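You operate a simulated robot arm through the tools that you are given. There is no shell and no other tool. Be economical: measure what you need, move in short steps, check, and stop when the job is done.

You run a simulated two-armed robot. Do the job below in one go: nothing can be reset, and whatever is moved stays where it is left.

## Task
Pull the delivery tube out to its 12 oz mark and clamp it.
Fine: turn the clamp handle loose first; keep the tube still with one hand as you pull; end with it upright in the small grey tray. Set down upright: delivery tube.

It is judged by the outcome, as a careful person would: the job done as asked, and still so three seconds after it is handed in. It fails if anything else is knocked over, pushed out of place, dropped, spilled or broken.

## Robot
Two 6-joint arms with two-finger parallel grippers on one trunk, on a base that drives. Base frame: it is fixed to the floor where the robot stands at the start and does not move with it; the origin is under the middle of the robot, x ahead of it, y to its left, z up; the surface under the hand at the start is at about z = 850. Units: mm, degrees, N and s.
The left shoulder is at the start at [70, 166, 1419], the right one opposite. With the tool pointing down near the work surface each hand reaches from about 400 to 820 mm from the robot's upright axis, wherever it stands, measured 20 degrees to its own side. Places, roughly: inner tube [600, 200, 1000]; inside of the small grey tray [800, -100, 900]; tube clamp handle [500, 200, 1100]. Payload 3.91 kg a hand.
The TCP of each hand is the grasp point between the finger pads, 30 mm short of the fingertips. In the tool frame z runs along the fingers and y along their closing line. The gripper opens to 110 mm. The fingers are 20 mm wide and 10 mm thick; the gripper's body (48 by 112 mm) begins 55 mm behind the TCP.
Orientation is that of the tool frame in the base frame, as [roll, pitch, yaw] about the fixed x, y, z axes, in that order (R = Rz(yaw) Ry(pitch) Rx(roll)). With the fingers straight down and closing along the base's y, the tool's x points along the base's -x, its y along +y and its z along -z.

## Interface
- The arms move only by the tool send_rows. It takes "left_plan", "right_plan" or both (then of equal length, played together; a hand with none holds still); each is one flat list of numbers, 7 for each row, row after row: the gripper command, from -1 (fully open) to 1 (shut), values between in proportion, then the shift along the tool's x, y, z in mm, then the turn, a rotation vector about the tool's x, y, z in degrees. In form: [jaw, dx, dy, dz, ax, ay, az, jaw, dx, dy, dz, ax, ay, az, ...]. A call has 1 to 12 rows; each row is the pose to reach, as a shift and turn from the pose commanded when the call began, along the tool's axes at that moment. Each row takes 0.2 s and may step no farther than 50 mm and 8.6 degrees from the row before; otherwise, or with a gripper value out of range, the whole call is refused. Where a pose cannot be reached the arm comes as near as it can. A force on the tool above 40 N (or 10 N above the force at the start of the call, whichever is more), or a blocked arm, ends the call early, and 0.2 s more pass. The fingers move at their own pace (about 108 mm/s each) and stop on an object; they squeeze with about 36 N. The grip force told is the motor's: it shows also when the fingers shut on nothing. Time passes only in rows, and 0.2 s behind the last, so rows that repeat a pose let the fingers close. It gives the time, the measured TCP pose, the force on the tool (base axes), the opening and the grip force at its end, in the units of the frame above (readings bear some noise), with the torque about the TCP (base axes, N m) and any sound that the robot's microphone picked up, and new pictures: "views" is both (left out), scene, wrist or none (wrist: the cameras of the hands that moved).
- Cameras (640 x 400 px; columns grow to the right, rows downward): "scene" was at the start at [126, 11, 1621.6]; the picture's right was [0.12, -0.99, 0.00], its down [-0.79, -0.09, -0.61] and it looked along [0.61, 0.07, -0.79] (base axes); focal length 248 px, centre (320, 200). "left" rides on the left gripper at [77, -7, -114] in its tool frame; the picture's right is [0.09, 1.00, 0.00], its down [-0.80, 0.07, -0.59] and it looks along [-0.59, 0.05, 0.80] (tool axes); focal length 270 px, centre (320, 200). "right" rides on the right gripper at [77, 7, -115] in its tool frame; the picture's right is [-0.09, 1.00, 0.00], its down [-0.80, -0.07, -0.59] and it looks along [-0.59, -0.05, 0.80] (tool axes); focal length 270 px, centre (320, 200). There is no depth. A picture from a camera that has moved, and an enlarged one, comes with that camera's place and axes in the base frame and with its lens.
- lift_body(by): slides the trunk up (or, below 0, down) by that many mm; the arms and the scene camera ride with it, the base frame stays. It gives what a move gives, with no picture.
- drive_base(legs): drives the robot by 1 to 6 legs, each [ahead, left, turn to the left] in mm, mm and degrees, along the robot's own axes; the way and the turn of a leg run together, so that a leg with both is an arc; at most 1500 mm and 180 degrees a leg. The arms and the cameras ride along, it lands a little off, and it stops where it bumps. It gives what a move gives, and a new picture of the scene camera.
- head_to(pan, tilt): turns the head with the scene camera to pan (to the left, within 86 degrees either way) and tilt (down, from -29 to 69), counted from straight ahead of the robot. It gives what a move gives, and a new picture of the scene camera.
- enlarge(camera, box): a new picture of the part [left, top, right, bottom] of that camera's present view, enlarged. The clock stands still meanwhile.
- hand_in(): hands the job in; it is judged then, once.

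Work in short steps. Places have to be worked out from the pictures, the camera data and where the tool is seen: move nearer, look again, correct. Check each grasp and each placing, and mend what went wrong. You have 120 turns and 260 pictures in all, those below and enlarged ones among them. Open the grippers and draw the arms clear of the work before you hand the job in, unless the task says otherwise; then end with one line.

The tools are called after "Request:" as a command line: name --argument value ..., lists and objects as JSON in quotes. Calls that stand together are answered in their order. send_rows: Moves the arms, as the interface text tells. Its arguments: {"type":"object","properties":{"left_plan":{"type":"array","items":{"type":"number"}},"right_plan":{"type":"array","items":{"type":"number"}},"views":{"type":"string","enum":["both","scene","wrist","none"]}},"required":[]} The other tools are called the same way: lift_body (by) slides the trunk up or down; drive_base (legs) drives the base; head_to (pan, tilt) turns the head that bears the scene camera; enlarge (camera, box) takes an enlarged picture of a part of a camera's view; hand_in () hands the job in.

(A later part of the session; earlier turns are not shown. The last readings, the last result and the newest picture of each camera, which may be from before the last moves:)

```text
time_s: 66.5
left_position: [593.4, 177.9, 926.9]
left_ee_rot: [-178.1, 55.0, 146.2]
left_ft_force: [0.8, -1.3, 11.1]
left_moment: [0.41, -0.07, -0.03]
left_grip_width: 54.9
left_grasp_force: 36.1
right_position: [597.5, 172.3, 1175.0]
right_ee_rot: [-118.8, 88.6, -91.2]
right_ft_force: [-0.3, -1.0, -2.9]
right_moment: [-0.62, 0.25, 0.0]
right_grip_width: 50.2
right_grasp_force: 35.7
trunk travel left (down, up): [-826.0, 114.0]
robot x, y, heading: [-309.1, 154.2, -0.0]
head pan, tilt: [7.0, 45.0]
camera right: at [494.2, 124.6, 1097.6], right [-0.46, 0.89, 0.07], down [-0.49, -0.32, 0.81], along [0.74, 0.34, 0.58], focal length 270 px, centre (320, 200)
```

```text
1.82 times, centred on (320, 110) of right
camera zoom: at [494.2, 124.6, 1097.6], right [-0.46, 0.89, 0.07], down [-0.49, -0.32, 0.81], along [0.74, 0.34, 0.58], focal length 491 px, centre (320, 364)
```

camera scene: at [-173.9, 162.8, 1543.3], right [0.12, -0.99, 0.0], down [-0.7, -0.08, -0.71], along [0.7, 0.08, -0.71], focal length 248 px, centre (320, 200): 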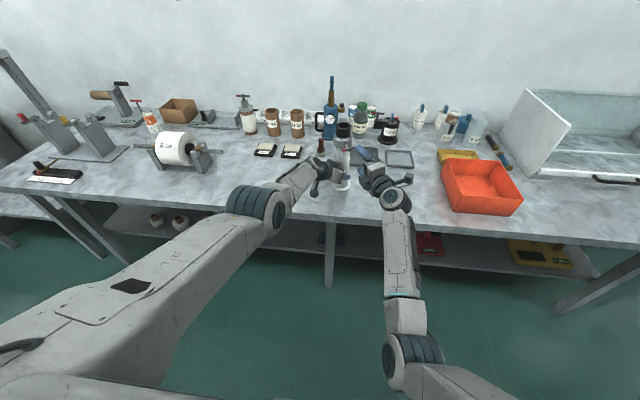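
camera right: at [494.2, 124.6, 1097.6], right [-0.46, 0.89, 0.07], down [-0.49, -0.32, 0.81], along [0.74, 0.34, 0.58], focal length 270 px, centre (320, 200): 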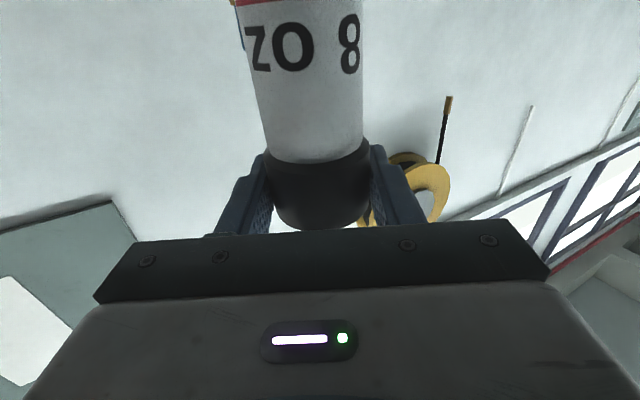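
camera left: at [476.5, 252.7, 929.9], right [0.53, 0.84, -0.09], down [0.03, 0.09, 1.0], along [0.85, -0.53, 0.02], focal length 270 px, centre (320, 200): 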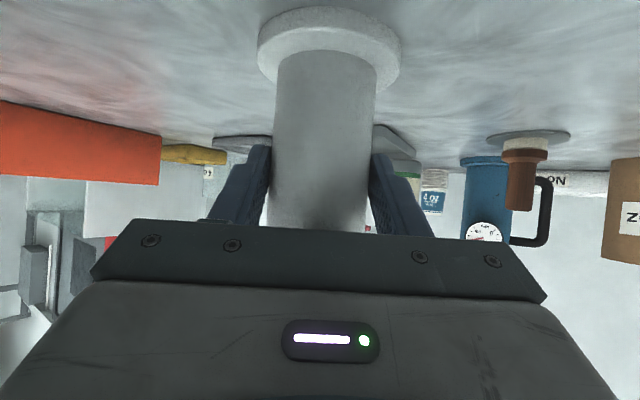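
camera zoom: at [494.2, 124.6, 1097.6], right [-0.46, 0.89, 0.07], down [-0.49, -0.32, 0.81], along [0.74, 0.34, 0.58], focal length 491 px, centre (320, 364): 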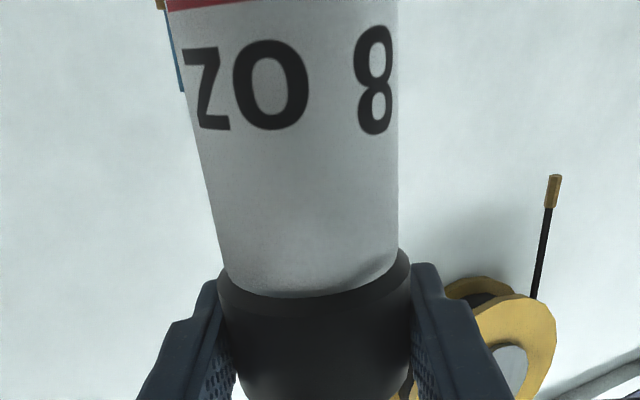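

The 8 oz mark has a red line just below its text. I'll pull 20 mm more and view the exposed section with the scene camera.

Request:
send_rows --right_plan '[1, -7, 0, 0, 0, 0, 0, 1, -14, 0, 0, 0, 0, 0, 1, -20, 0, 0, 0, 0, 0]' --views "wrist"

Request:
enlarge --camera "scene" --box '[320, 95, 380, 185]'

```text
time_s: 67.3
left_position: [593.2, 178.2, 927.1]
left_ee_rot: [-178.2, 54.9, 146.1]
left_ft_force: [1.9, 0.3, 10.8]
left_moment: [0.13, -0.17, 0.08]
left_grip_width: 54.9
left_grasp_force: 36.0
right_position: [598.9, 172.7, 1193.6]
right_ee_rot: [-116.2, 88.6, -88.7]
right_ft_force: [-0.1, -1.9, -3.1]
right_moment: [-0.91, 0.33, -0.11]
right_grip_width: 50.0
right_grasp_force: 36.2
trunk travel left (down, up): [-826.0, 114.0]
robot x, y, heading: [-308.9, 152.5, -0.1]
head pan, tilt: [7.0, 45.0]
camera right: at [494.5, 125.2, 1117.6], right [-0.46, 0.89, 0.07], down [-0.5, -0.32, 0.81], along [0.74, 0.34, 0.58], focal length 270 px, centre (320, 200)
```

right: 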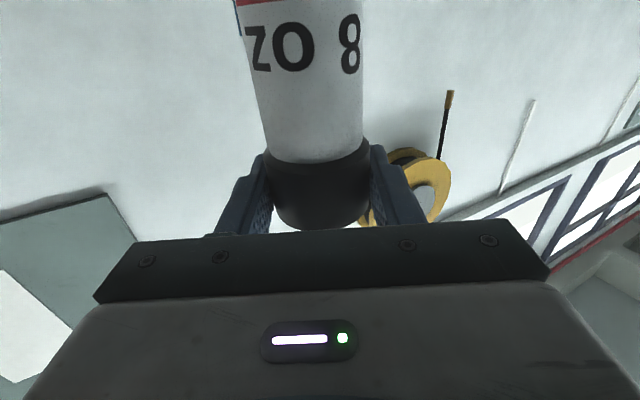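

```text
4.44 times, centred on (350, 140) of scene
camera zoom: at [-173.4, 163.1, 1543.2], right [0.12, -0.99, 0.0], down [-0.7, -0.08, -0.71], along [0.7, 0.08, -0.71], focal length 1104 px, centre (187, 467)
```

zoom: 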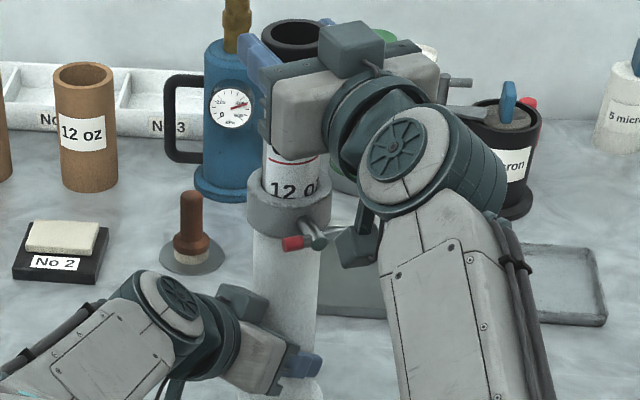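

"12 oz" is now emerging above the collar, and its red line should sit just below the text. I'll zoom in for detail.

Request:
enlarge --camera "scene" --box '[336, 122, 356, 148]'

```text
15.38 times, centred on (346, 135) of scene
camera zoom: at [-173.4, 163.1, 1543.2], right [0.12, -0.99, 0.0], down [-0.7, -0.08, -0.71], along [0.7, 0.08, -0.71], focal length 3822 px, centre (-80, 1200)
```

zoom: 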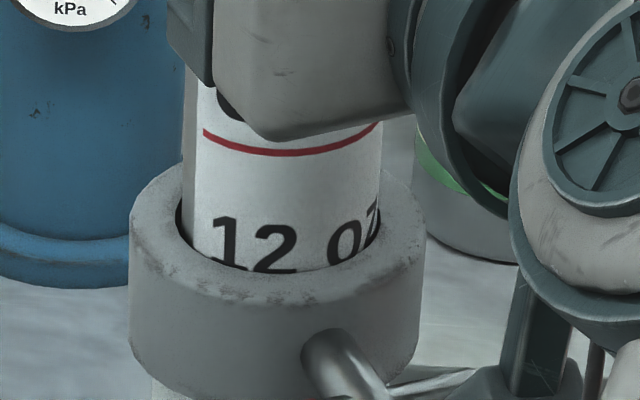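

The 8 oz line is about 37 mm above the collar and the "12 oz" text is half out. I'll pull 10 mm more.

Request:
send_rows --right_plan '[1, -5, 0, 0, 0, 0, 0, 1, -10, 0, 0, 0, 0, 0]' --views "none"

Request:
enlarge --camera "scene" --box '[336, 118, 356, 148]'

```text
time_s: 68.0
left_position: [593.3, 178.5, 926.8]
left_ee_rot: [-178.2, 54.9, 146.3]
left_ft_force: [2.7, 0.9, 11.1]
left_moment: [0.27, 0.01, 0.12]
left_grip_width: 54.8
left_grasp_force: 35.3
right_position: [599.1, 172.5, 1204.4]
right_ee_rot: [-117.2, 88.7, -89.8]
right_ft_force: [-0.2, -3.0, -3.1]
right_moment: [-0.86, 0.21, -0.14]
right_grip_width: 50.2
right_grasp_force: 36.5
trunk travel left (down, up): [-826.0, 114.0]
robot x, y, heading: [-306.2, 153.1, -0.1]
head pan, tilt: [7.0, 45.0]
```

```text
13.33 times, centred on (346, 133) of scene
camera zoom: at [-173.2, 163.3, 1543.2], right [0.12, -0.99, 0.0], down [-0.7, -0.08, -0.71], along [0.7, 0.08, -0.71], focal length 3312 px, centre (-27, 1093)
```

zoom: 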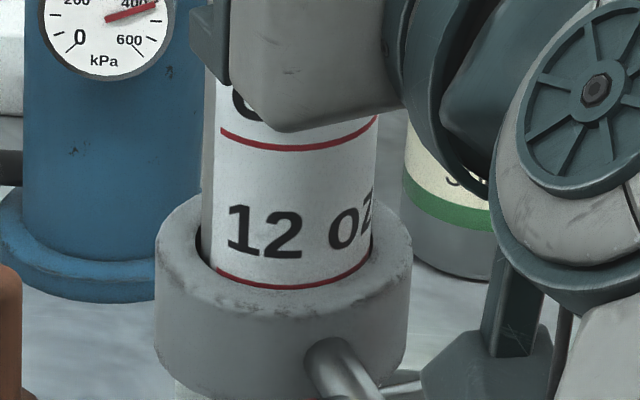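

The 12 oz red line is right at the collar's rim. I'll zoom in closer to judge the alignment.

Request:
enlarge --camera "scene" --box '[340, 131, 350, 143]'

```text
16.00 times, centred on (345, 137) of scene
camera zoom: at [-173.2, 163.3, 1543.2], right [0.12, -0.99, 0.0], down [-0.7, -0.08, -0.71], along [0.7, 0.08, -0.71], focal length 3975 px, centre (-80, 1208)
```

zoom: 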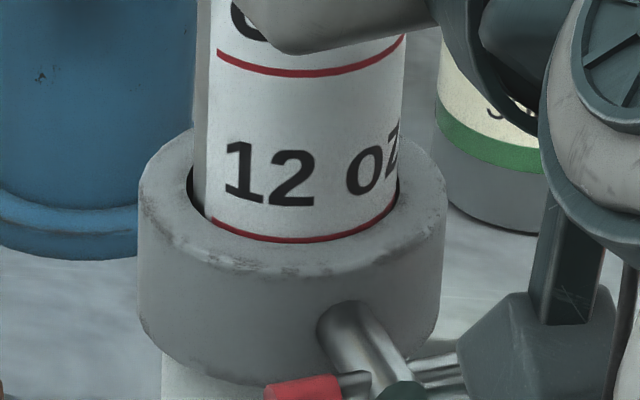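

The line sits at the rim to within about a millimetre. I'll raise 1 mm more, then release the cap slightly to see whether the inner tube holds by friction.

Request:
send_rows --right_plan '[1, -1, 0, 0, 0, 0, 0, 1, -1, 0, 0, 0, 0, 0]' --views "none"

Request:
enlarge --camera "scene" --box '[336, 125, 356, 148]'

```text
time_s: 68.5
left_position: [593.3, 177.6, 928.0]
left_ee_rot: [-178.1, 54.8, 146.0]
left_ft_force: [3.6, 1.3, 11.2]
left_moment: [0.36, 0.05, 0.13]
left_grip_width: 54.9
left_grasp_force: 36.0
right_position: [599.4, 173.4, 1206.3]
right_ee_rot: [-117.5, 88.7, -90.1]
right_ft_force: [-0.5, -1.9, -3.7]
right_moment: [-0.67, 0.13, -0.11]
right_grip_width: 50.0
right_grasp_force: 36.3
trunk travel left (down, up): [-826.0, 114.0]
robot x, y, heading: [-307.2, 151.0, -0.2]
head pan, tilt: [7.0, 45.0]
```

```text
16.00 times, centred on (346, 136) of scene
camera zoom: at [-173.2, 163.4, 1543.2], right [0.12, -0.99, 0.0], down [-0.7, -0.08, -0.71], along [0.7, 0.08, -0.71], focal length 3975 px, centre (-96, 1216)
```

zoom: 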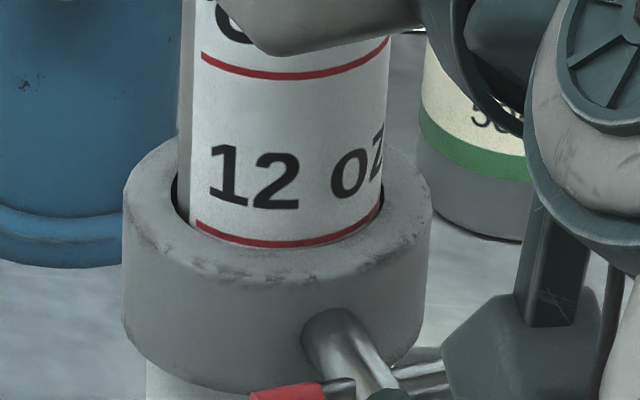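

The line is just fully clear of the rim. I'll test friction by easing the right grip open a little.

Request:
send_rows --right_plan '[-0.05, 0, 0, 0, 0, 0, 0, -0.1, 0, 0, 0, 0, 0, 0]' --views "wrist"

Request:
enlarge --camera "scene" --box '[336, 125, 356, 148]'

```text
time_s: 69.2
left_position: [592.5, 177.3, 926.7]
left_ee_rot: [-178.1, 54.9, 146.2]
left_ft_force: [0.0, 0.5, 5.0]
left_moment: [0.43, 0.09, -0.01]
left_grip_width: 54.9
left_grasp_force: 36.1
right_position: [598.6, 172.9, 1207.7]
right_ee_rot: [-111.5, 88.6, -83.9]
right_ft_force: [-0.2, -0.5, 0.6]
right_moment: [0.0, 0.04, 0.01]
right_grip_width: 60.4
right_grasp_force: 0.1
trunk travel left (down, up): [-826.0, 114.0]
robot x, y, heading: [-303.9, 154.3, -0.2]
head pan, tilt: [7.0, 45.0]
camera right: at [493.9, 125.8, 1130.8], right [-0.46, 0.89, 0.07], down [-0.5, -0.32, 0.81], along [0.74, 0.34, 0.59], focal length 270 px, centre (320, 200)
```

right: 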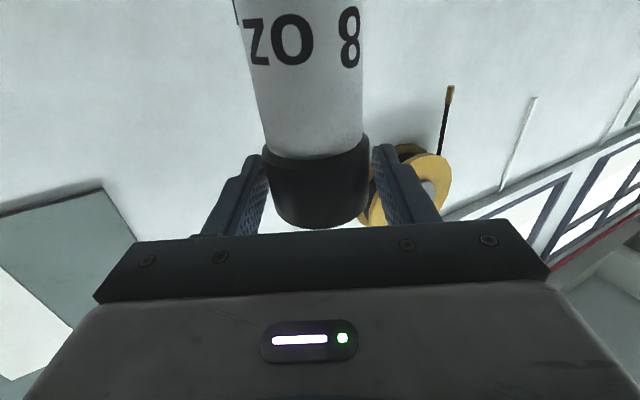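

```text
16.00 times, centred on (346, 136) of scene
camera zoom: at [-175.0, 163.6, 1543.3], right [0.12, -0.99, 0.0], down [-0.7, -0.08, -0.71], along [0.7, 0.08, -0.71], focal length 3975 px, centre (-96, 1216)
```

zoom: 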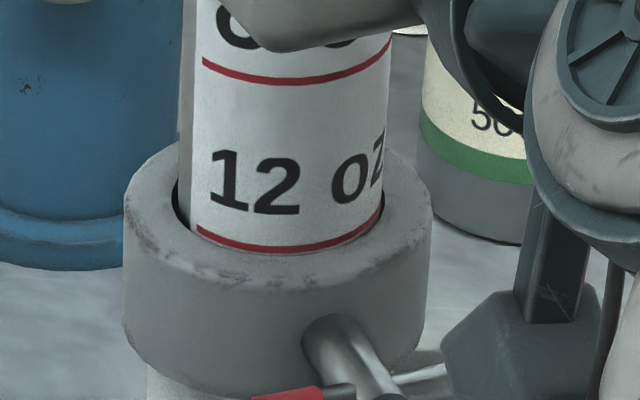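

Friction holds it on the mark. I'll open fully, back off, and roll the right hand while lowering toward the handle.

Request:
send_rows --right_plan '[-0.7, 0, 0, 0, 0, 0, 0, -1, 0, 0, 0, 0, 0, 0, -1, 0, 0, -35, 0, 0, 0, -1, 0, 0, -75, 0, 0, 0, -1, 0, 0, -115, 0, 0, 0]' --views "none"

Request:
enlarge --camera "scene" --box '[320, 95, 380, 185]'

```text
time_s: 70.3
left_position: [592.3, 177.8, 927.3]
left_ee_rot: [-178.2, 54.8, 146.1]
left_ft_force: [-3.4, 0.3, 0.8]
left_moment: [0.27, 0.36, 0.09]
left_grip_width: 55.1
left_grasp_force: 36.3
right_position: [494.0, 120.4, 1208.1]
right_ee_rot: [-115.0, 88.6, -87.4]
right_ft_force: [-0.3, 0.0, 0.7]
right_moment: [0.0, 0.0, -0.01]
right_grip_width: 109.8
right_grasp_force: 0.1
trunk travel left (down, up): [-826.0, 114.0]
robot x, y, heading: [-307.1, 155.0, 0.0]
head pan, tilt: [7.0, 45.0]
```

```text
4.44 times, centred on (350, 140) of scene
camera zoom: at [-174.7, 162.8, 1543.3], right [0.12, -0.99, 0.0], down [-0.7, -0.08, -0.71], along [0.7, 0.08, -0.71], focal length 1104 px, centre (187, 467)
```

zoom: 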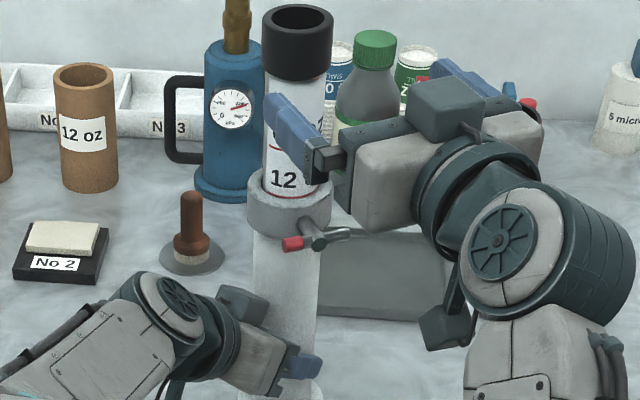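

The inner tube stays at the mark. I'll lower and roll the right hand 100° to match the horizontal bar.

Request:
send_rows --right_plan '[-0.9, 20, -2, -19, 0, 0, -8.35, -0.8, 45, -4, -19, 0, 0, -16.7, -0.7, 70, -6, -19, 0, 0, -25, -0.6, 95, -9, -19, 0, 0, -33.4, -0.5, 120, -9, -19, 0, 0, -41.7, -0.5, 142, -9, -19, 0, 0, -50, -0.5, 142, -9, -19, 0, 0, -58.4, -0.5, 142, -9, -19, 0, 0, -66.8, -0.5, 142, -9, -19, 0, 0, -75.1, -0.5, 142, -9, -19, 0, 0, -83.4, -0.5, 142, -9, -19, 0, 0, -91.7, -0.5, 142, -9, -19, 0, 0, -98]' --views "wrist"

Request:
enlarge --camera "right" --box '[220, 50, 420, 230]'

```text
time_s: 73.0
left_position: [592.3, 177.4, 926.8]
left_ee_rot: [-178.2, 54.9, 146.2]
left_ft_force: [-0.4, 0.9, 0.6]
left_moment: [0.26, 0.15, 0.03]
left_grip_width: 54.7
left_grasp_force: 36.1
right_position: [485.0, 98.7, 1064.9]
right_ee_rot: [-90.6, -9.5, -62.5]
right_ft_force: [0.1, 0.1, 0.1]
right_moment: [0.02, 0.01, 0.0]
right_grip_width: 82.2
right_grasp_force: 0.1
trunk travel left (down, up): [-826.0, 114.0]
robot x, y, heading: [-308.4, 150.4, -0.1]
head pan, tilt: [7.0, 45.0]
camera right: at [418.9, -20.0, 1071.4], right [0.03, -0.07, -1.0], down [-0.9, 0.44, -0.05], along [0.44, 0.9, -0.05], focal length 270 px, centre (320, 200)
```

right: 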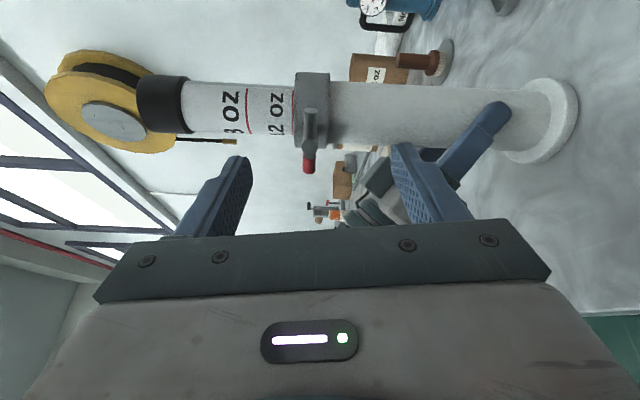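

```text
2.22 times, centred on (320, 140) of right
camera zoom: at [418.9, -20.0, 1071.4], right [0.03, -0.07, -1.0], down [-0.9, 0.44, -0.05], along [0.44, 0.9, -0.05], focal length 601 px, centre (320, 333)
```

zoom: 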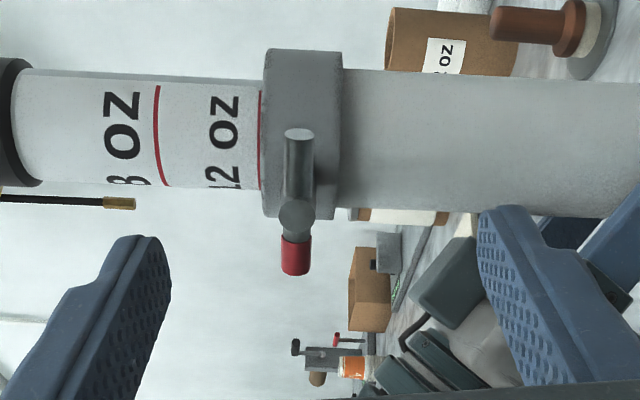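

From the side, the 12 oz line sits exactly at the collar's top edge. I'll align with the hub (about 4 mm up, 7 mm left), advance 57 mm and grip the bar.

Request:
send_rows --right_plan '[-0.5, -7, -4, 15, 0, 0, 0, -0.5, -7, -4, 35, 0, 0, 0, -0.5, -7, -4, 56, 0, 0, 0, 0.3, -7, -4, 56, 0, 0, 0, 1, -7, -4, 56, 0, 0, 0, 1, -7, -4, 56, 0, 0, 0]' --views "wrist"

Request:
enlarge --camera "right" --box '[220, 50, 420, 230]'

```text
time_s: 74.3
left_position: [591.5, 177.2, 927.3]
left_ee_rot: [-178.3, 54.9, 146.1]
left_ft_force: [16.4, -4.7, -7.4]
left_moment: [1.13, -0.02, 0.35]
left_grip_width: 54.7
left_grasp_force: 35.7
right_position: [530.4, 132.0, 1072.2]
right_ee_rot: [-90.2, -9.2, -62.5]
right_ft_force: [-10.4, 3.4, 23.6]
right_moment: [0.71, -0.23, 0.18]
right_grip_width: 12.7
right_grasp_force: 36.5
trunk travel left (down, up): [-826.0, 114.0]
robot x, y, heading: [-306.3, 155.4, -0.2]
head pan, tilt: [7.0, 45.0]
camera right: at [465.3, 12.7, 1076.8], right [0.03, -0.07, -1.0], down [-0.9, 0.44, -0.06], along [0.44, 0.9, -0.05], focal length 270 px, centre (320, 200)
```

right: 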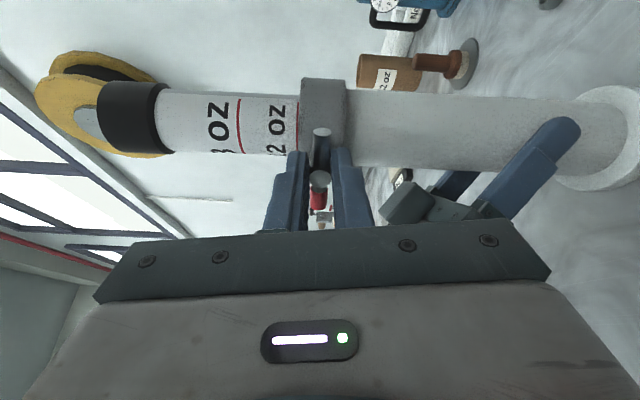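

```text
2.22 times, centred on (320, 140) of right
camera zoom: at [465.3, 12.7, 1076.8], right [0.03, -0.07, -1.0], down [-0.9, 0.44, -0.06], along [0.44, 0.9, -0.05], focal length 601 px, centre (320, 333)
```

zoom: 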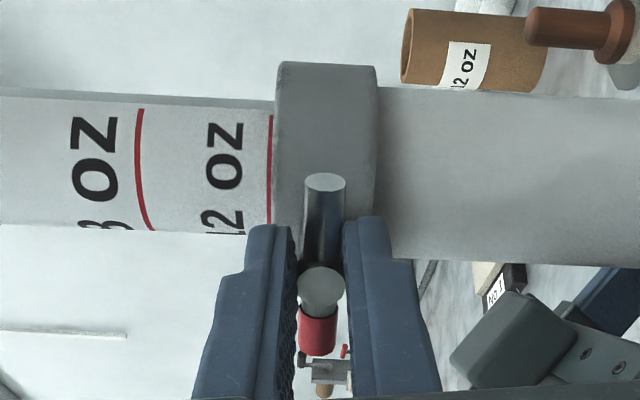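

Gripped, with the handle pushing the hand up slightly. I'll ease up 3 mm and turn clockwise 48°, then check.

Request:
send_rows --right_plan '[1, 0, -2, 0, 0, 0, 8, 1, 0, -3, 0, 0, 0, 16, 1, 0, -3, 0, 0, 0, 24, 1, 0, -3, 0, 0, 0, 32, 1, 0, -3, 0, 0, 0, 40, 1, 0, -3, 0, 0, 0, 48]' --views "wrist"

Request:
enlarge --camera "right" --box '[220, 50, 420, 230]'

```text
time_s: 75.8
left_position: [593.2, 177.6, 927.5]
left_ee_rot: [-178.1, 54.9, 146.2]
left_ft_force: [-8.2, -4.1, -0.5]
left_moment: [0.49, 0.08, -0.18]
left_grip_width: 55.0
left_grasp_force: 36.1
right_position: [529.6, 134.7, 1068.1]
right_ee_rot: [-91.0, 38.9, -63.0]
right_ft_force: [6.3, 5.1, 0.1]
right_moment: [0.28, -0.71, 0.26]
right_grip_width: 12.5
right_grasp_force: 35.9
trunk travel left (down, up): [-826.0, 114.0]
robot x, y, heading: [-306.3, 149.2, -0.0]
head pan, tilt: [7.0, 45.0]
camera right: at [454.2, 32.3, 1015.4], right [-0.33, 0.61, -0.72], down [-0.79, 0.24, 0.57], along [0.52, 0.75, 0.4], focal length 270 px, centre (320, 200)
```

right: 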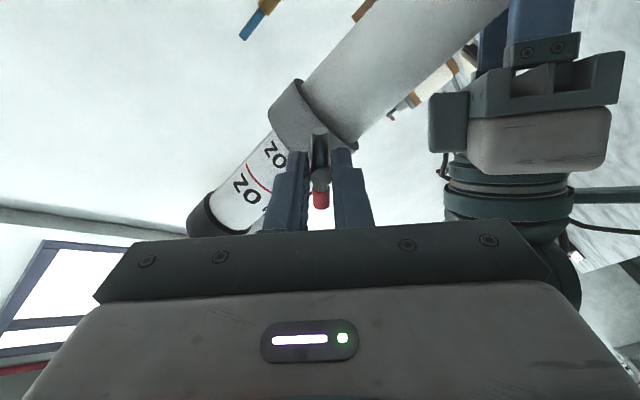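

```text
2.22 times, centred on (320, 140) of right
camera zoom: at [454.2, 32.3, 1015.4], right [-0.33, 0.61, -0.72], down [-0.79, 0.24, 0.57], along [0.52, 0.75, 0.4], focal length 601 px, centre (320, 333)
```

zoom: 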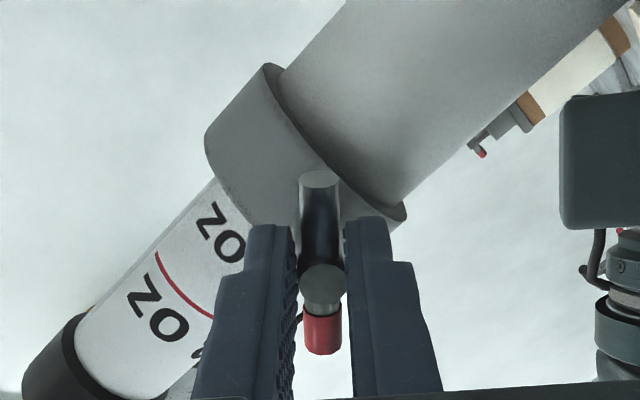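

Turning smoothly with low forces. I'll turn another 48° to bring the bar back vertical (clamped).

Request:
send_rows --right_plan '[1, 0, 0, 0, 0, 0, 8, 1, 0, 0, 0, 0, 0, 16, 1, 0, 0, 0, 0, 0, 24, 1, 0, 0, 0, 0, 0, 32, 1, 0, 0, 0, 0, 0, 40, 1, 0, 0, 0, 0, 0, 48]' --views "wrist"

Request:
enlarge --camera "right" --box '[220, 50, 420, 230]'

```text
time_s: 77.2
left_position: [593.7, 177.0, 925.9]
left_ee_rot: [-178.1, 54.9, 146.2]
left_ft_force: [-7.8, -12.2, 9.6]
left_moment: [1.1, 0.17, 0.63]
left_grip_width: 55.0
left_grasp_force: 35.5
right_position: [531.1, 133.4, 1067.8]
right_ee_rot: [-104.7, 86.8, -77.3]
right_ft_force: [7.5, 12.7, -9.8]
right_moment: [-0.02, -0.11, -0.16]
right_grip_width: 12.7
right_grasp_force: 36.0
trunk travel left (down, up): [-826.0, 114.0]
robot x, y, heading: [-304.4, 149.2, -0.3]
head pan, tilt: [7.0, 45.0]
camera right: at [428.3, 83.2, 991.3], right [-0.46, 0.89, 0.03], down [-0.5, -0.29, 0.81], along [0.73, 0.36, 0.58], focal length 270 px, centre (320, 200)
```

right: 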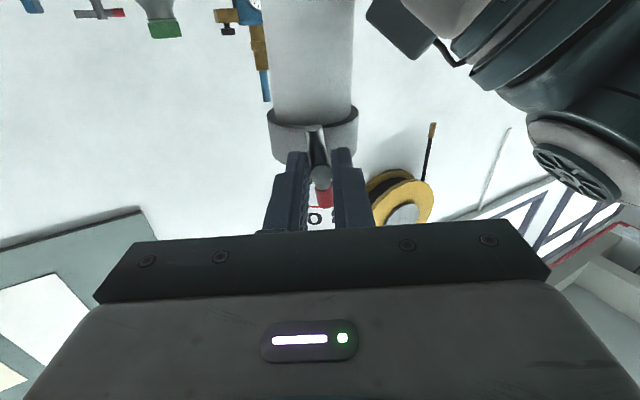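

```text
2.22 times, centred on (320, 140) of right
camera zoom: at [428.3, 83.2, 991.3], right [-0.46, 0.89, 0.03], down [-0.5, -0.29, 0.81], along [0.73, 0.36, 0.58], focal length 601 px, centre (320, 333)
```

zoom: 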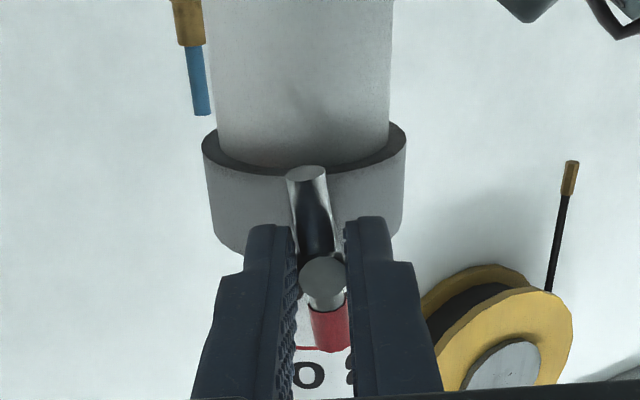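

The bar is nearly vertical with a few degrees of slop. I'll turn up to 12° further until I feel it tighten.

Request:
send_rows --right_plan '[1, 0, 0, 0, 0, 0, 6, 1, 0, 0, 0, 0, 0, 12, 1, 0, 0, 0, 0, 0, 12]' --views "wrist"

Request:
enlarge --camera "right" --box '[220, 50, 420, 230]'

```text
time_s: 78.0
left_position: [594.9, 179.1, 927.0]
left_ee_rot: [-178.2, 54.9, 146.3]
left_ft_force: [-10.9, -10.8, 13.4]
left_moment: [0.98, -0.52, 0.33]
left_grip_width: 55.1
left_grasp_force: 36.0
right_position: [530.2, 133.1, 1068.8]
right_ee_rot: [95.2, 81.2, 122.5]
right_ft_force: [10.6, 9.9, -13.3]
right_moment: [-0.47, 0.36, -0.22]
right_grip_width: 12.7
right_grasp_force: 36.0
trunk travel left (down, up): [-826.0, 114.0]
robot x, y, heading: [-305.5, 152.9, -0.3]
head pan, tilt: [7.0, 45.0]
camera right: at [420.3, 96.8, 994.3], right [-0.44, 0.86, 0.24], down [-0.43, -0.44, 0.79], along [0.79, 0.25, 0.57], focal length 270 px, centre (320, 200)
```

right: 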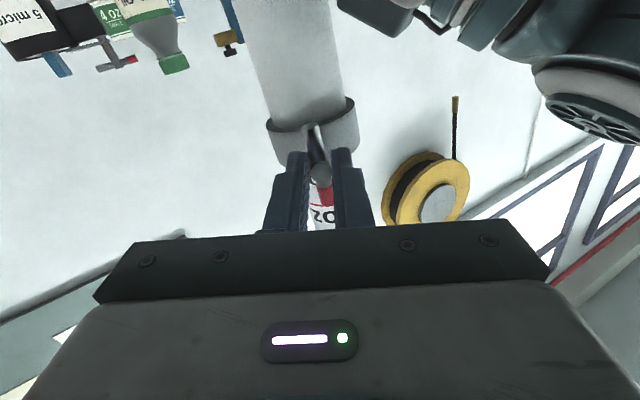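

```text
2.22 times, centred on (320, 140) of right
camera zoom: at [420.3, 96.8, 994.3], right [-0.44, 0.86, 0.24], down [-0.43, -0.44, 0.79], along [0.79, 0.25, 0.57], focal length 601 px, centre (320, 333)
```

zoom: 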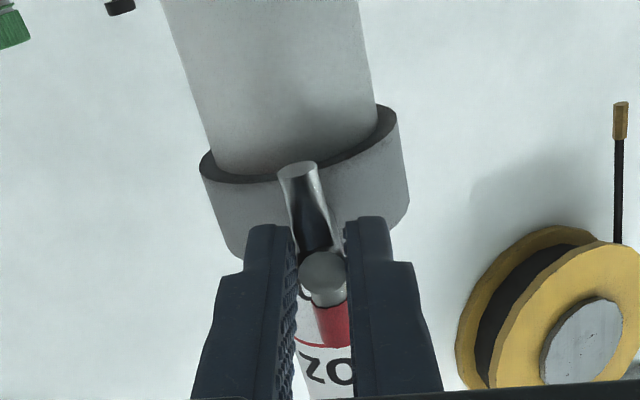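

The hand now slips past while the bar stays parallel to the tube, so the screw is at its tight stop. I'll release it and back off.

Request:
send_rows --right_plan '[0.3, 0, 0, 0, 0, 0, 10, -0.5, 0, 0, 0, 0, 0, 4, -0.5, 0, 0, 0, 0, 0, 0, -0.5, 0, 0, -30, 0, 0, 0, -0.5, 0, 0, -70, 0, 0, 0]' --views "wrist"

Request:
enlarge --camera "scene" --box '[320, 95, 380, 195]'

Request:
enlarge --camera "scene" --box '[336, 125, 356, 148]'

```text
refused: row 1 steps farther than a row can; nothing moved
```

```text
4.00 times, centred on (350, 145) of scene
camera zoom: at [-171.7, 163.6, 1543.0], right [0.12, -0.99, 0.0], down [-0.7, -0.08, -0.71], along [0.7, 0.08, -0.71], focal length 994 px, centre (200, 420)
```

zoom: 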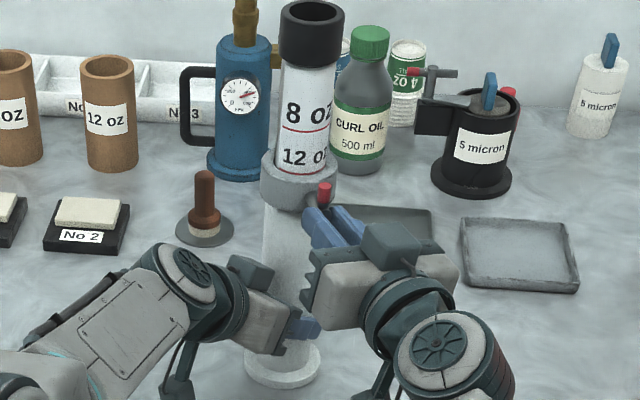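

```text
16.00 times, centred on (346, 136) of scene
camera zoom: at [-171.7, 163.6, 1543.0], right [0.12, -0.99, 0.0], down [-0.7, -0.08, -0.71], along [0.7, 0.08, -0.71], focal length 3975 px, centre (-96, 1216)
```

zoom: 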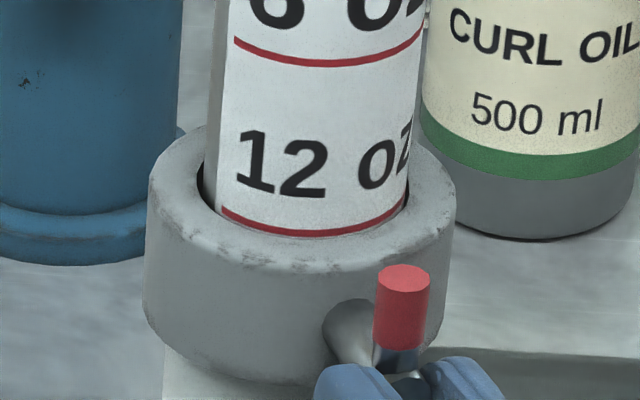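

The bar is vertical, red end up, and the 12 oz line is at the rim. I'll open the right jaws in place (the earlier rotation step was too large) and withdraw.

Request:
send_rows --right_plan '[0.3, 0, 0, 0, 0, 0, 0, -0.5, 0, 0, 0, 0, 0, 0, -0.5, 0, 0, -5, 0, 0, 0, -0.5, 0, 0, -35, 0, 0, 0, -0.5, 0, 0, -75, 0, 0, 0]' --views "both"

Request:
enlarge --camera "right" --box '[220, 0, 420, 230]'

```text
time_s: 79.2
left_position: [591.8, 177.9, 927.6]
left_ee_rot: [-178.2, 54.8, 146.1]
left_ft_force: [-1.6, 1.3, -0.4]
left_moment: [0.09, -0.06, 0.0]
left_grip_width: 55.1
left_grasp_force: 36.4
right_position: [462.7, 96.9, 1069.8]
right_ee_rot: [93.8, 81.2, 121.2]
right_ft_force: [-0.5, 0.3, 0.2]
right_moment: [-0.01, 0.03, -0.02]
right_grip_width: 82.4
right_grasp_force: 0.1
trunk travel left (down, up): [-826.0, 114.0]
robot x, y, heading: [-306.3, 152.3, -0.1]
head pan, tilt: [7.0, 45.0]
camera scene: at [-174.4, 162.9, 1543.2], right [0.12, -0.99, 0.0], down [-0.7, -0.08, -0.71], along [0.7, 0.08, -0.71], focal length 248 px, centre (320, 200)
camera right: at [352.4, 61.8, 995.9], right [-0.45, 0.86, 0.24], down [-0.43, -0.44, 0.79], along [0.78, 0.25, 0.57], focal length 270 px, centre (320, 200)
```

scene: 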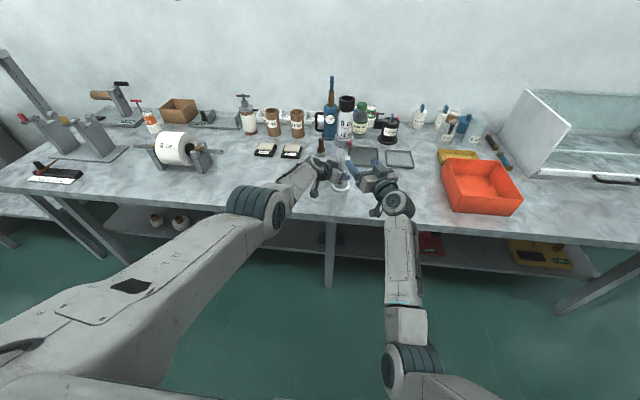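
right: 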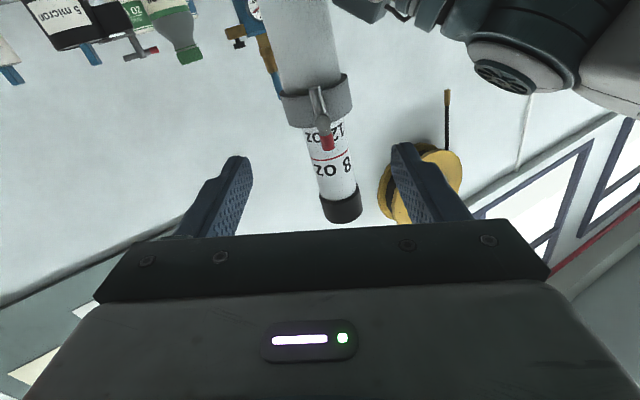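

```text
1.74 times, centred on (320, 115) of right
camera zoom: at [352.4, 61.8, 995.9], right [-0.45, 0.86, 0.24], down [-0.43, -0.44, 0.79], along [0.78, 0.25, 0.57], focal length 470 px, centre (320, 348)
```

zoom: 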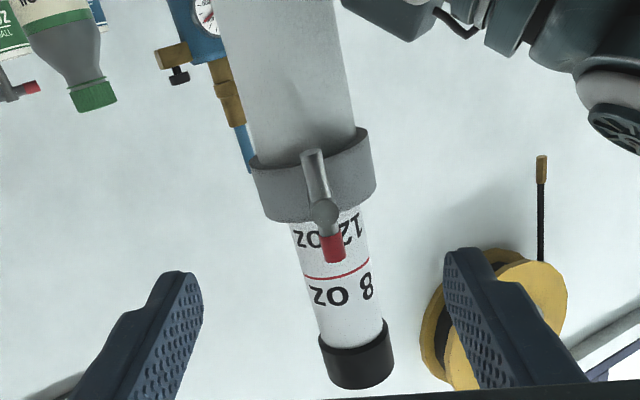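

Clamped with the bar vertical and the mark at the collar. For the carry I'll grip the cap again with the right hand so both hands hold the tube rigidly; first I'll raise the right hand to cap height.

Request:
send_rows --right_plan '[-0.8, -35, 5, 0, 0, 0, -3, -1, -70, 11, 0, 0, 0, -6, -1, -105, 18, 10, 0, 0, -8.8, -1, -134, 26, 43, 0, 0, -8.8]' --views "wrist"

```text
time_s: 80.2
left_position: [594.0, 178.0, 926.7]
left_ee_rot: [-178.1, 54.9, 146.2]
left_ft_force: [0.2, -0.8, 0.3]
left_moment: [0.03, -0.15, -0.09]
left_grip_width: 54.8
left_grasp_force: 35.9
right_position: [501.6, 125.1, 1208.8]
right_ee_rot: [-175.0, 89.3, -147.5]
right_ft_force: [0.1, -0.5, 0.1]
right_moment: [0.0, 0.0, 0.0]
right_grip_width: 109.9
right_grasp_force: 0.0
trunk travel left (down, up): [-826.0, 114.0]
robot x, y, heading: [-305.0, 152.4, -0.2]
head pan, tilt: [7.0, 45.0]
camera right: at [396.8, 79.3, 1131.8], right [-0.46, 0.88, 0.09], down [-0.49, -0.33, 0.81], along [0.74, 0.33, 0.58], focal length 270 px, centre (320, 200)
```

right: 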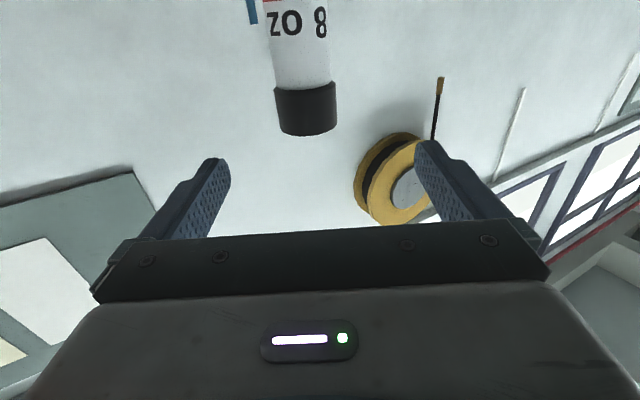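

The cap is about 8 mm to the right of the jaw centre, so I'll correct, advance 98 mm and close.

Request:
send_rows --right_plan '[-1, 0, -8, 33, 0, 0, 0, -1, 0, -8, 66, 0, 0, 0, -1, 0, -8, 98, 0, 0, 0, 0, 0, -8, 98, 0, 0, 0, 1, 0, -8, 98, 0, 0, 0, 1, 0, -8, 98, 0, 0, 0]' --views "both"

```text
time_s: 81.5
left_position: [593.7, 176.8, 926.0]
left_ee_rot: [-178.1, 54.7, 146.2]
left_ft_force: [-3.7, 2.1, -0.7]
left_moment: [0.07, -0.71, 0.0]
left_grip_width: 54.7
left_grasp_force: 36.4
right_position: [591.4, 162.7, 1204.7]
right_ee_rot: [-167.4, 89.3, -139.9]
right_ft_force: [4.9, -2.3, -0.9]
right_moment: [-0.54, -0.57, -0.05]
right_grip_width: 49.7
right_grasp_force: 35.7
trunk travel left (down, up): [-826.0, 114.0]
robot x, y, heading: [-304.4, 152.0, -0.4]
head pan, tilt: [7.0, 45.0]
camera scene: at [-172.8, 163.6, 1543.1], right [0.12, -0.99, 0.0], down [-0.7, -0.08, -0.71], along [0.7, 0.08, -0.71], focal length 248 px, centre (320, 200)
camera right: at [486.8, 116.4, 1128.6], right [-0.46, 0.89, 0.09], down [-0.49, -0.33, 0.81], along [0.74, 0.33, 0.58], focal length 270 px, centre (320, 200)
```

scene: 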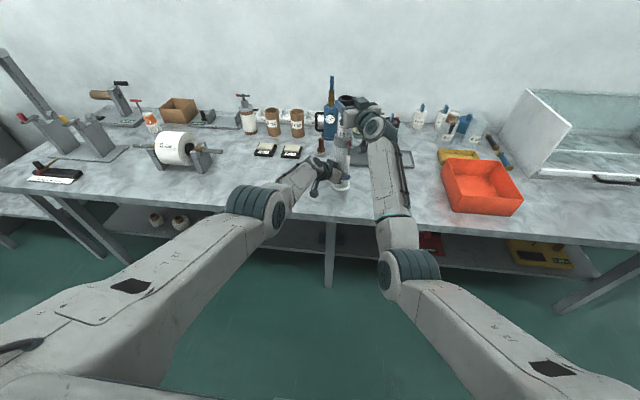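
right: 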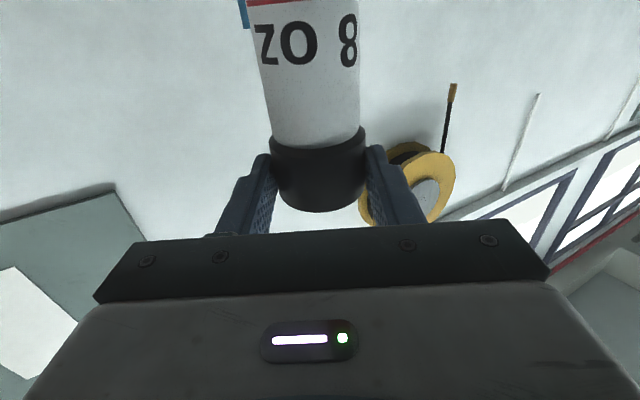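

Both hands hold the tube. I'll lift the trunk 60 mm and check that it hangs right.

Request:
lift_body --by 60

Request:
enlarge --camera "left" --box '[0, 0, 640, 400]'

Request:
enlarge --camera "scene" --box '[290, 80, 450, 200]'

```text
time_s: 82.5
left_position: [594.3, 178.0, 985.6]
left_ee_rot: [-178.1, 54.8, 146.2]
left_ft_force: [-3.6, 3.8, -4.8]
left_moment: [0.14, -0.49, 0.0]
left_grip_width: 54.8
left_grasp_force: 35.5
right_position: [592.6, 163.1, 1263.8]
right_ee_rot: [-178.1, 89.4, -150.5]
right_ft_force: [2.7, -3.9, -3.6]
right_moment: [-1.11, -0.25, -0.06]
right_grip_width: 49.7
right_grasp_force: 36.2
trunk travel left (down, up): [-886.0, 54.0]
robot x, y, heading: [-306.5, 151.8, -0.3]
head pan, tilt: [7.0, 45.0]
```

```text
1.00 times, centred on (320, 200) of left (not enlarged: the box is as wide or as high as the picture)
camera zoom: at [478.1, 252.8, 988.1], right [0.53, 0.84, -0.09], down [0.03, 0.09, 1.0], along [0.85, -0.53, 0.02], focal length 270 px, centre (320, 200)
```

zoom: 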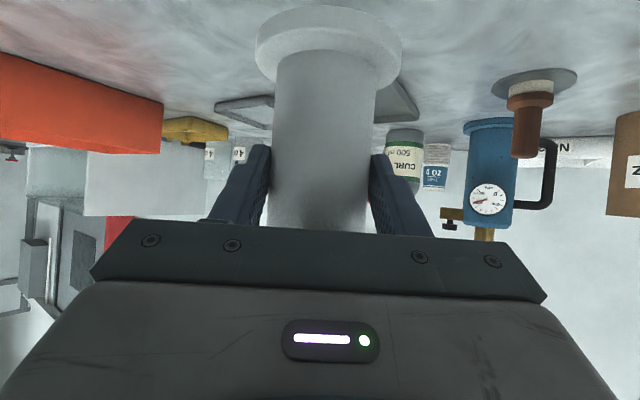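

```text
3.33 times, centred on (370, 140) of scene
camera zoom: at [-170.6, 163.6, 1602.9], right [0.12, -0.99, 0.0], down [-0.7, -0.08, -0.71], along [0.7, 0.08, -0.71], focal length 828 px, centre (153, 400)
```

zoom: 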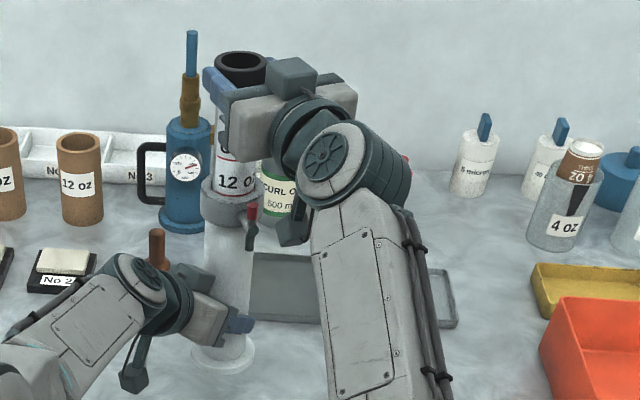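

Lifted cleanly. The tray is at about (817,−94) and the tube at about (606,172), so I'll drive right 266 mm, then forward 170 mm, and recheck before the last bit.

Request:
drive_base --legs '[[0, -266, 0], [170, 0, 0]]'

Request:
enlarge --camera "left" --box '[0, 0, 640, 400]'

```text
time_s: 85.5
left_position: [760.4, -86.5, 988.8]
left_ee_rot: [-178.3, 55.0, 146.1]
left_ft_force: [-2.9, 1.5, -3.5]
left_moment: [0.39, -0.22, -0.1]
left_grip_width: 54.5
left_grasp_force: 36.5
right_position: [757.5, -101.0, 1267.2]
right_ee_rot: [-166.7, 89.4, -139.3]
right_ft_force: [2.2, -1.8, -3.0]
right_moment: [-0.74, -0.19, 0.06]
right_grip_width: 50.1
right_grasp_force: 36.3
trunk travel left (down, up): [-886.0, 54.0]
robot x, y, heading: [-136.3, -110.1, -0.3]
head pan, tilt: [7.0, 45.0]
camera scene: at [-7.7, -99.7, 1603.5], right [0.12, -0.99, 0.0], down [-0.7, -0.08, -0.71], along [0.7, 0.08, -0.71], focal length 248 px, centre (320, 200)
```

scene: 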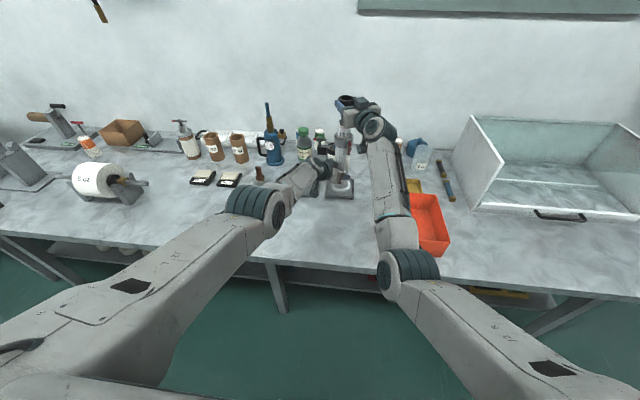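

```text
1.00 times, centred on (320, 200) of left (not enlarged: the box is as wide or as high as the picture)
camera zoom: at [643.4, -11.2, 991.4], right [0.53, 0.84, -0.09], down [0.03, 0.09, 1.0], along [0.84, -0.53, 0.02], focal length 270 px, centre (320, 200)
```

zoom: 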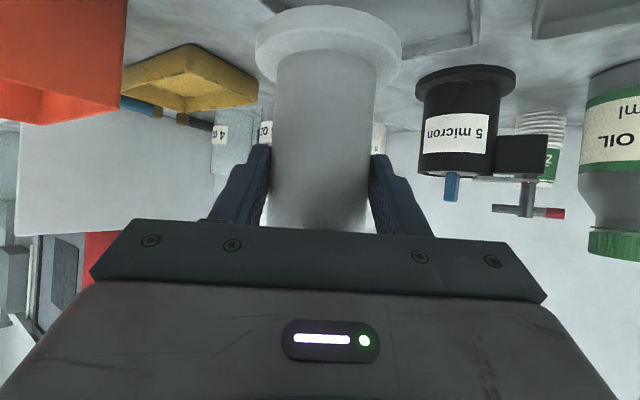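

Holding steady. I'll zoom the scene camera on the tray and flange to work out the remaining offset.

Request:
enlarge --camera "scene" --box '[310, 140, 370, 205]'

Request:
enlarge --camera "left" --box '[220, 0, 560, 110]'

```text
6.15 times, centred on (340, 172) of scene
camera zoom: at [-7.7, -99.7, 1603.5], right [0.12, -0.99, 0.0], down [-0.7, -0.08, -0.71], along [0.7, 0.08, -0.71], focal length 1529 px, centre (197, 369)
```

zoom: 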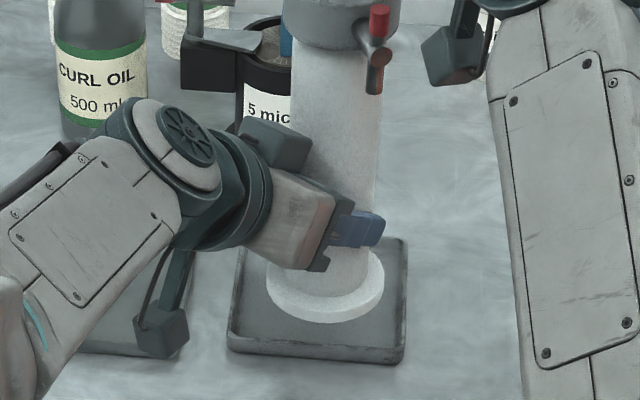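

```text
1.88 times, centred on (390, 55) of left
camera zoom: at [643.4, -11.2, 991.4], right [0.53, 0.84, -0.09], down [0.03, 0.09, 1.0], along [0.84, -0.53, 0.02], focal length 509 px, centre (188, 473)
```

zoom: 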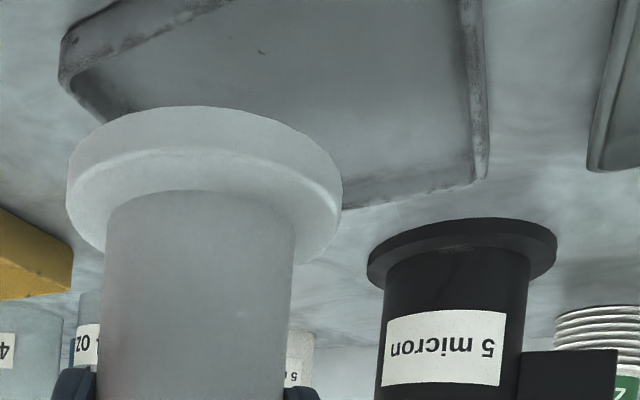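

The tray spans x 743–867 and y −154 to −35 (centre ≈(805,−95)); the flange is at about (761,−98). I'll drive 44 mm forward and 3 mm left.

Request:
drive_base --legs '[[44, 3, 0]]'

Request:
enlarge --camera "scene" --box '[310, 135, 370, 205]'

Request:
enlarge --camera "left" --box '[160, 0, 500, 110]'

```text
time_s: 86.4
left_position: [798.8, -83.6, 992.9]
left_ee_rot: [-178.6, 55.0, 145.7]
left_ft_force: [-2.4, 1.3, -2.4]
left_moment: [0.7, -0.22, -0.15]
left_grip_width: 54.8
left_grasp_force: 35.4
right_position: [794.4, -98.3, 1271.4]
right_ee_rot: [-137.9, 89.6, -110.6]
right_ft_force: [0.5, -0.8, -3.2]
right_moment: [-0.92, -0.13, 0.1]
right_grip_width: 49.8
right_grasp_force: 36.4
trunk travel left (down, up): [-886.0, 54.0]
robot x, y, heading: [-92.7, -105.9, -0.4]
head pan, tilt: [7.0, 45.0]
camera scene: at [29.0, -97.8, 1604.2], right [0.12, -0.99, 0.0], down [-0.7, -0.08, -0.71], along [0.71, 0.08, -0.7], focal length 248 px, centre (320, 200)
```

scene: 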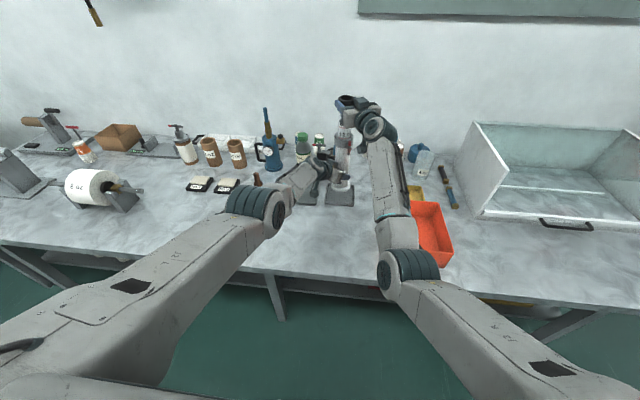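

```text
5.71 times, centred on (340, 170) of scene
camera zoom: at [29.0, -97.8, 1604.2], right [0.12, -0.99, 0.0], down [-0.7, -0.08, -0.71], along [0.71, 0.08, -0.7], focal length 1420 px, centre (206, 371)
```

zoom: 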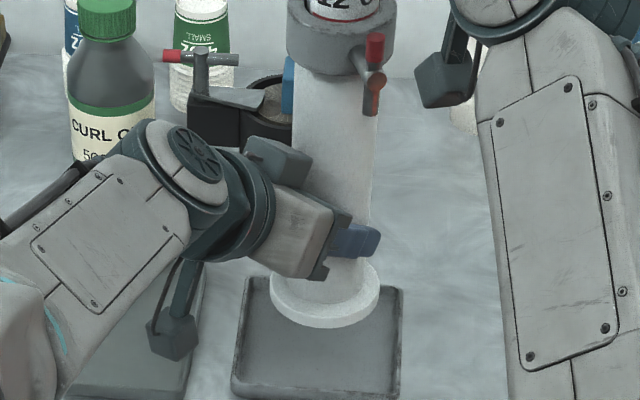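

```text
1.88 times, centred on (330, 55) of left
camera zoom: at [682.8, -8.8, 995.0], right [0.54, 0.84, -0.09], down [0.02, 0.09, 1.0], along [0.84, -0.54, 0.03], focal length 509 px, centre (301, 473)
```

zoom: 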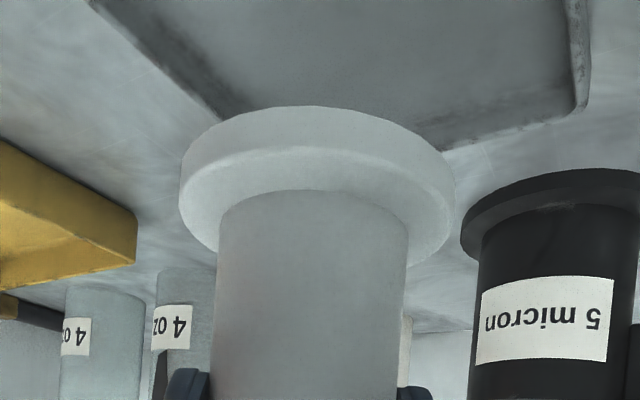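

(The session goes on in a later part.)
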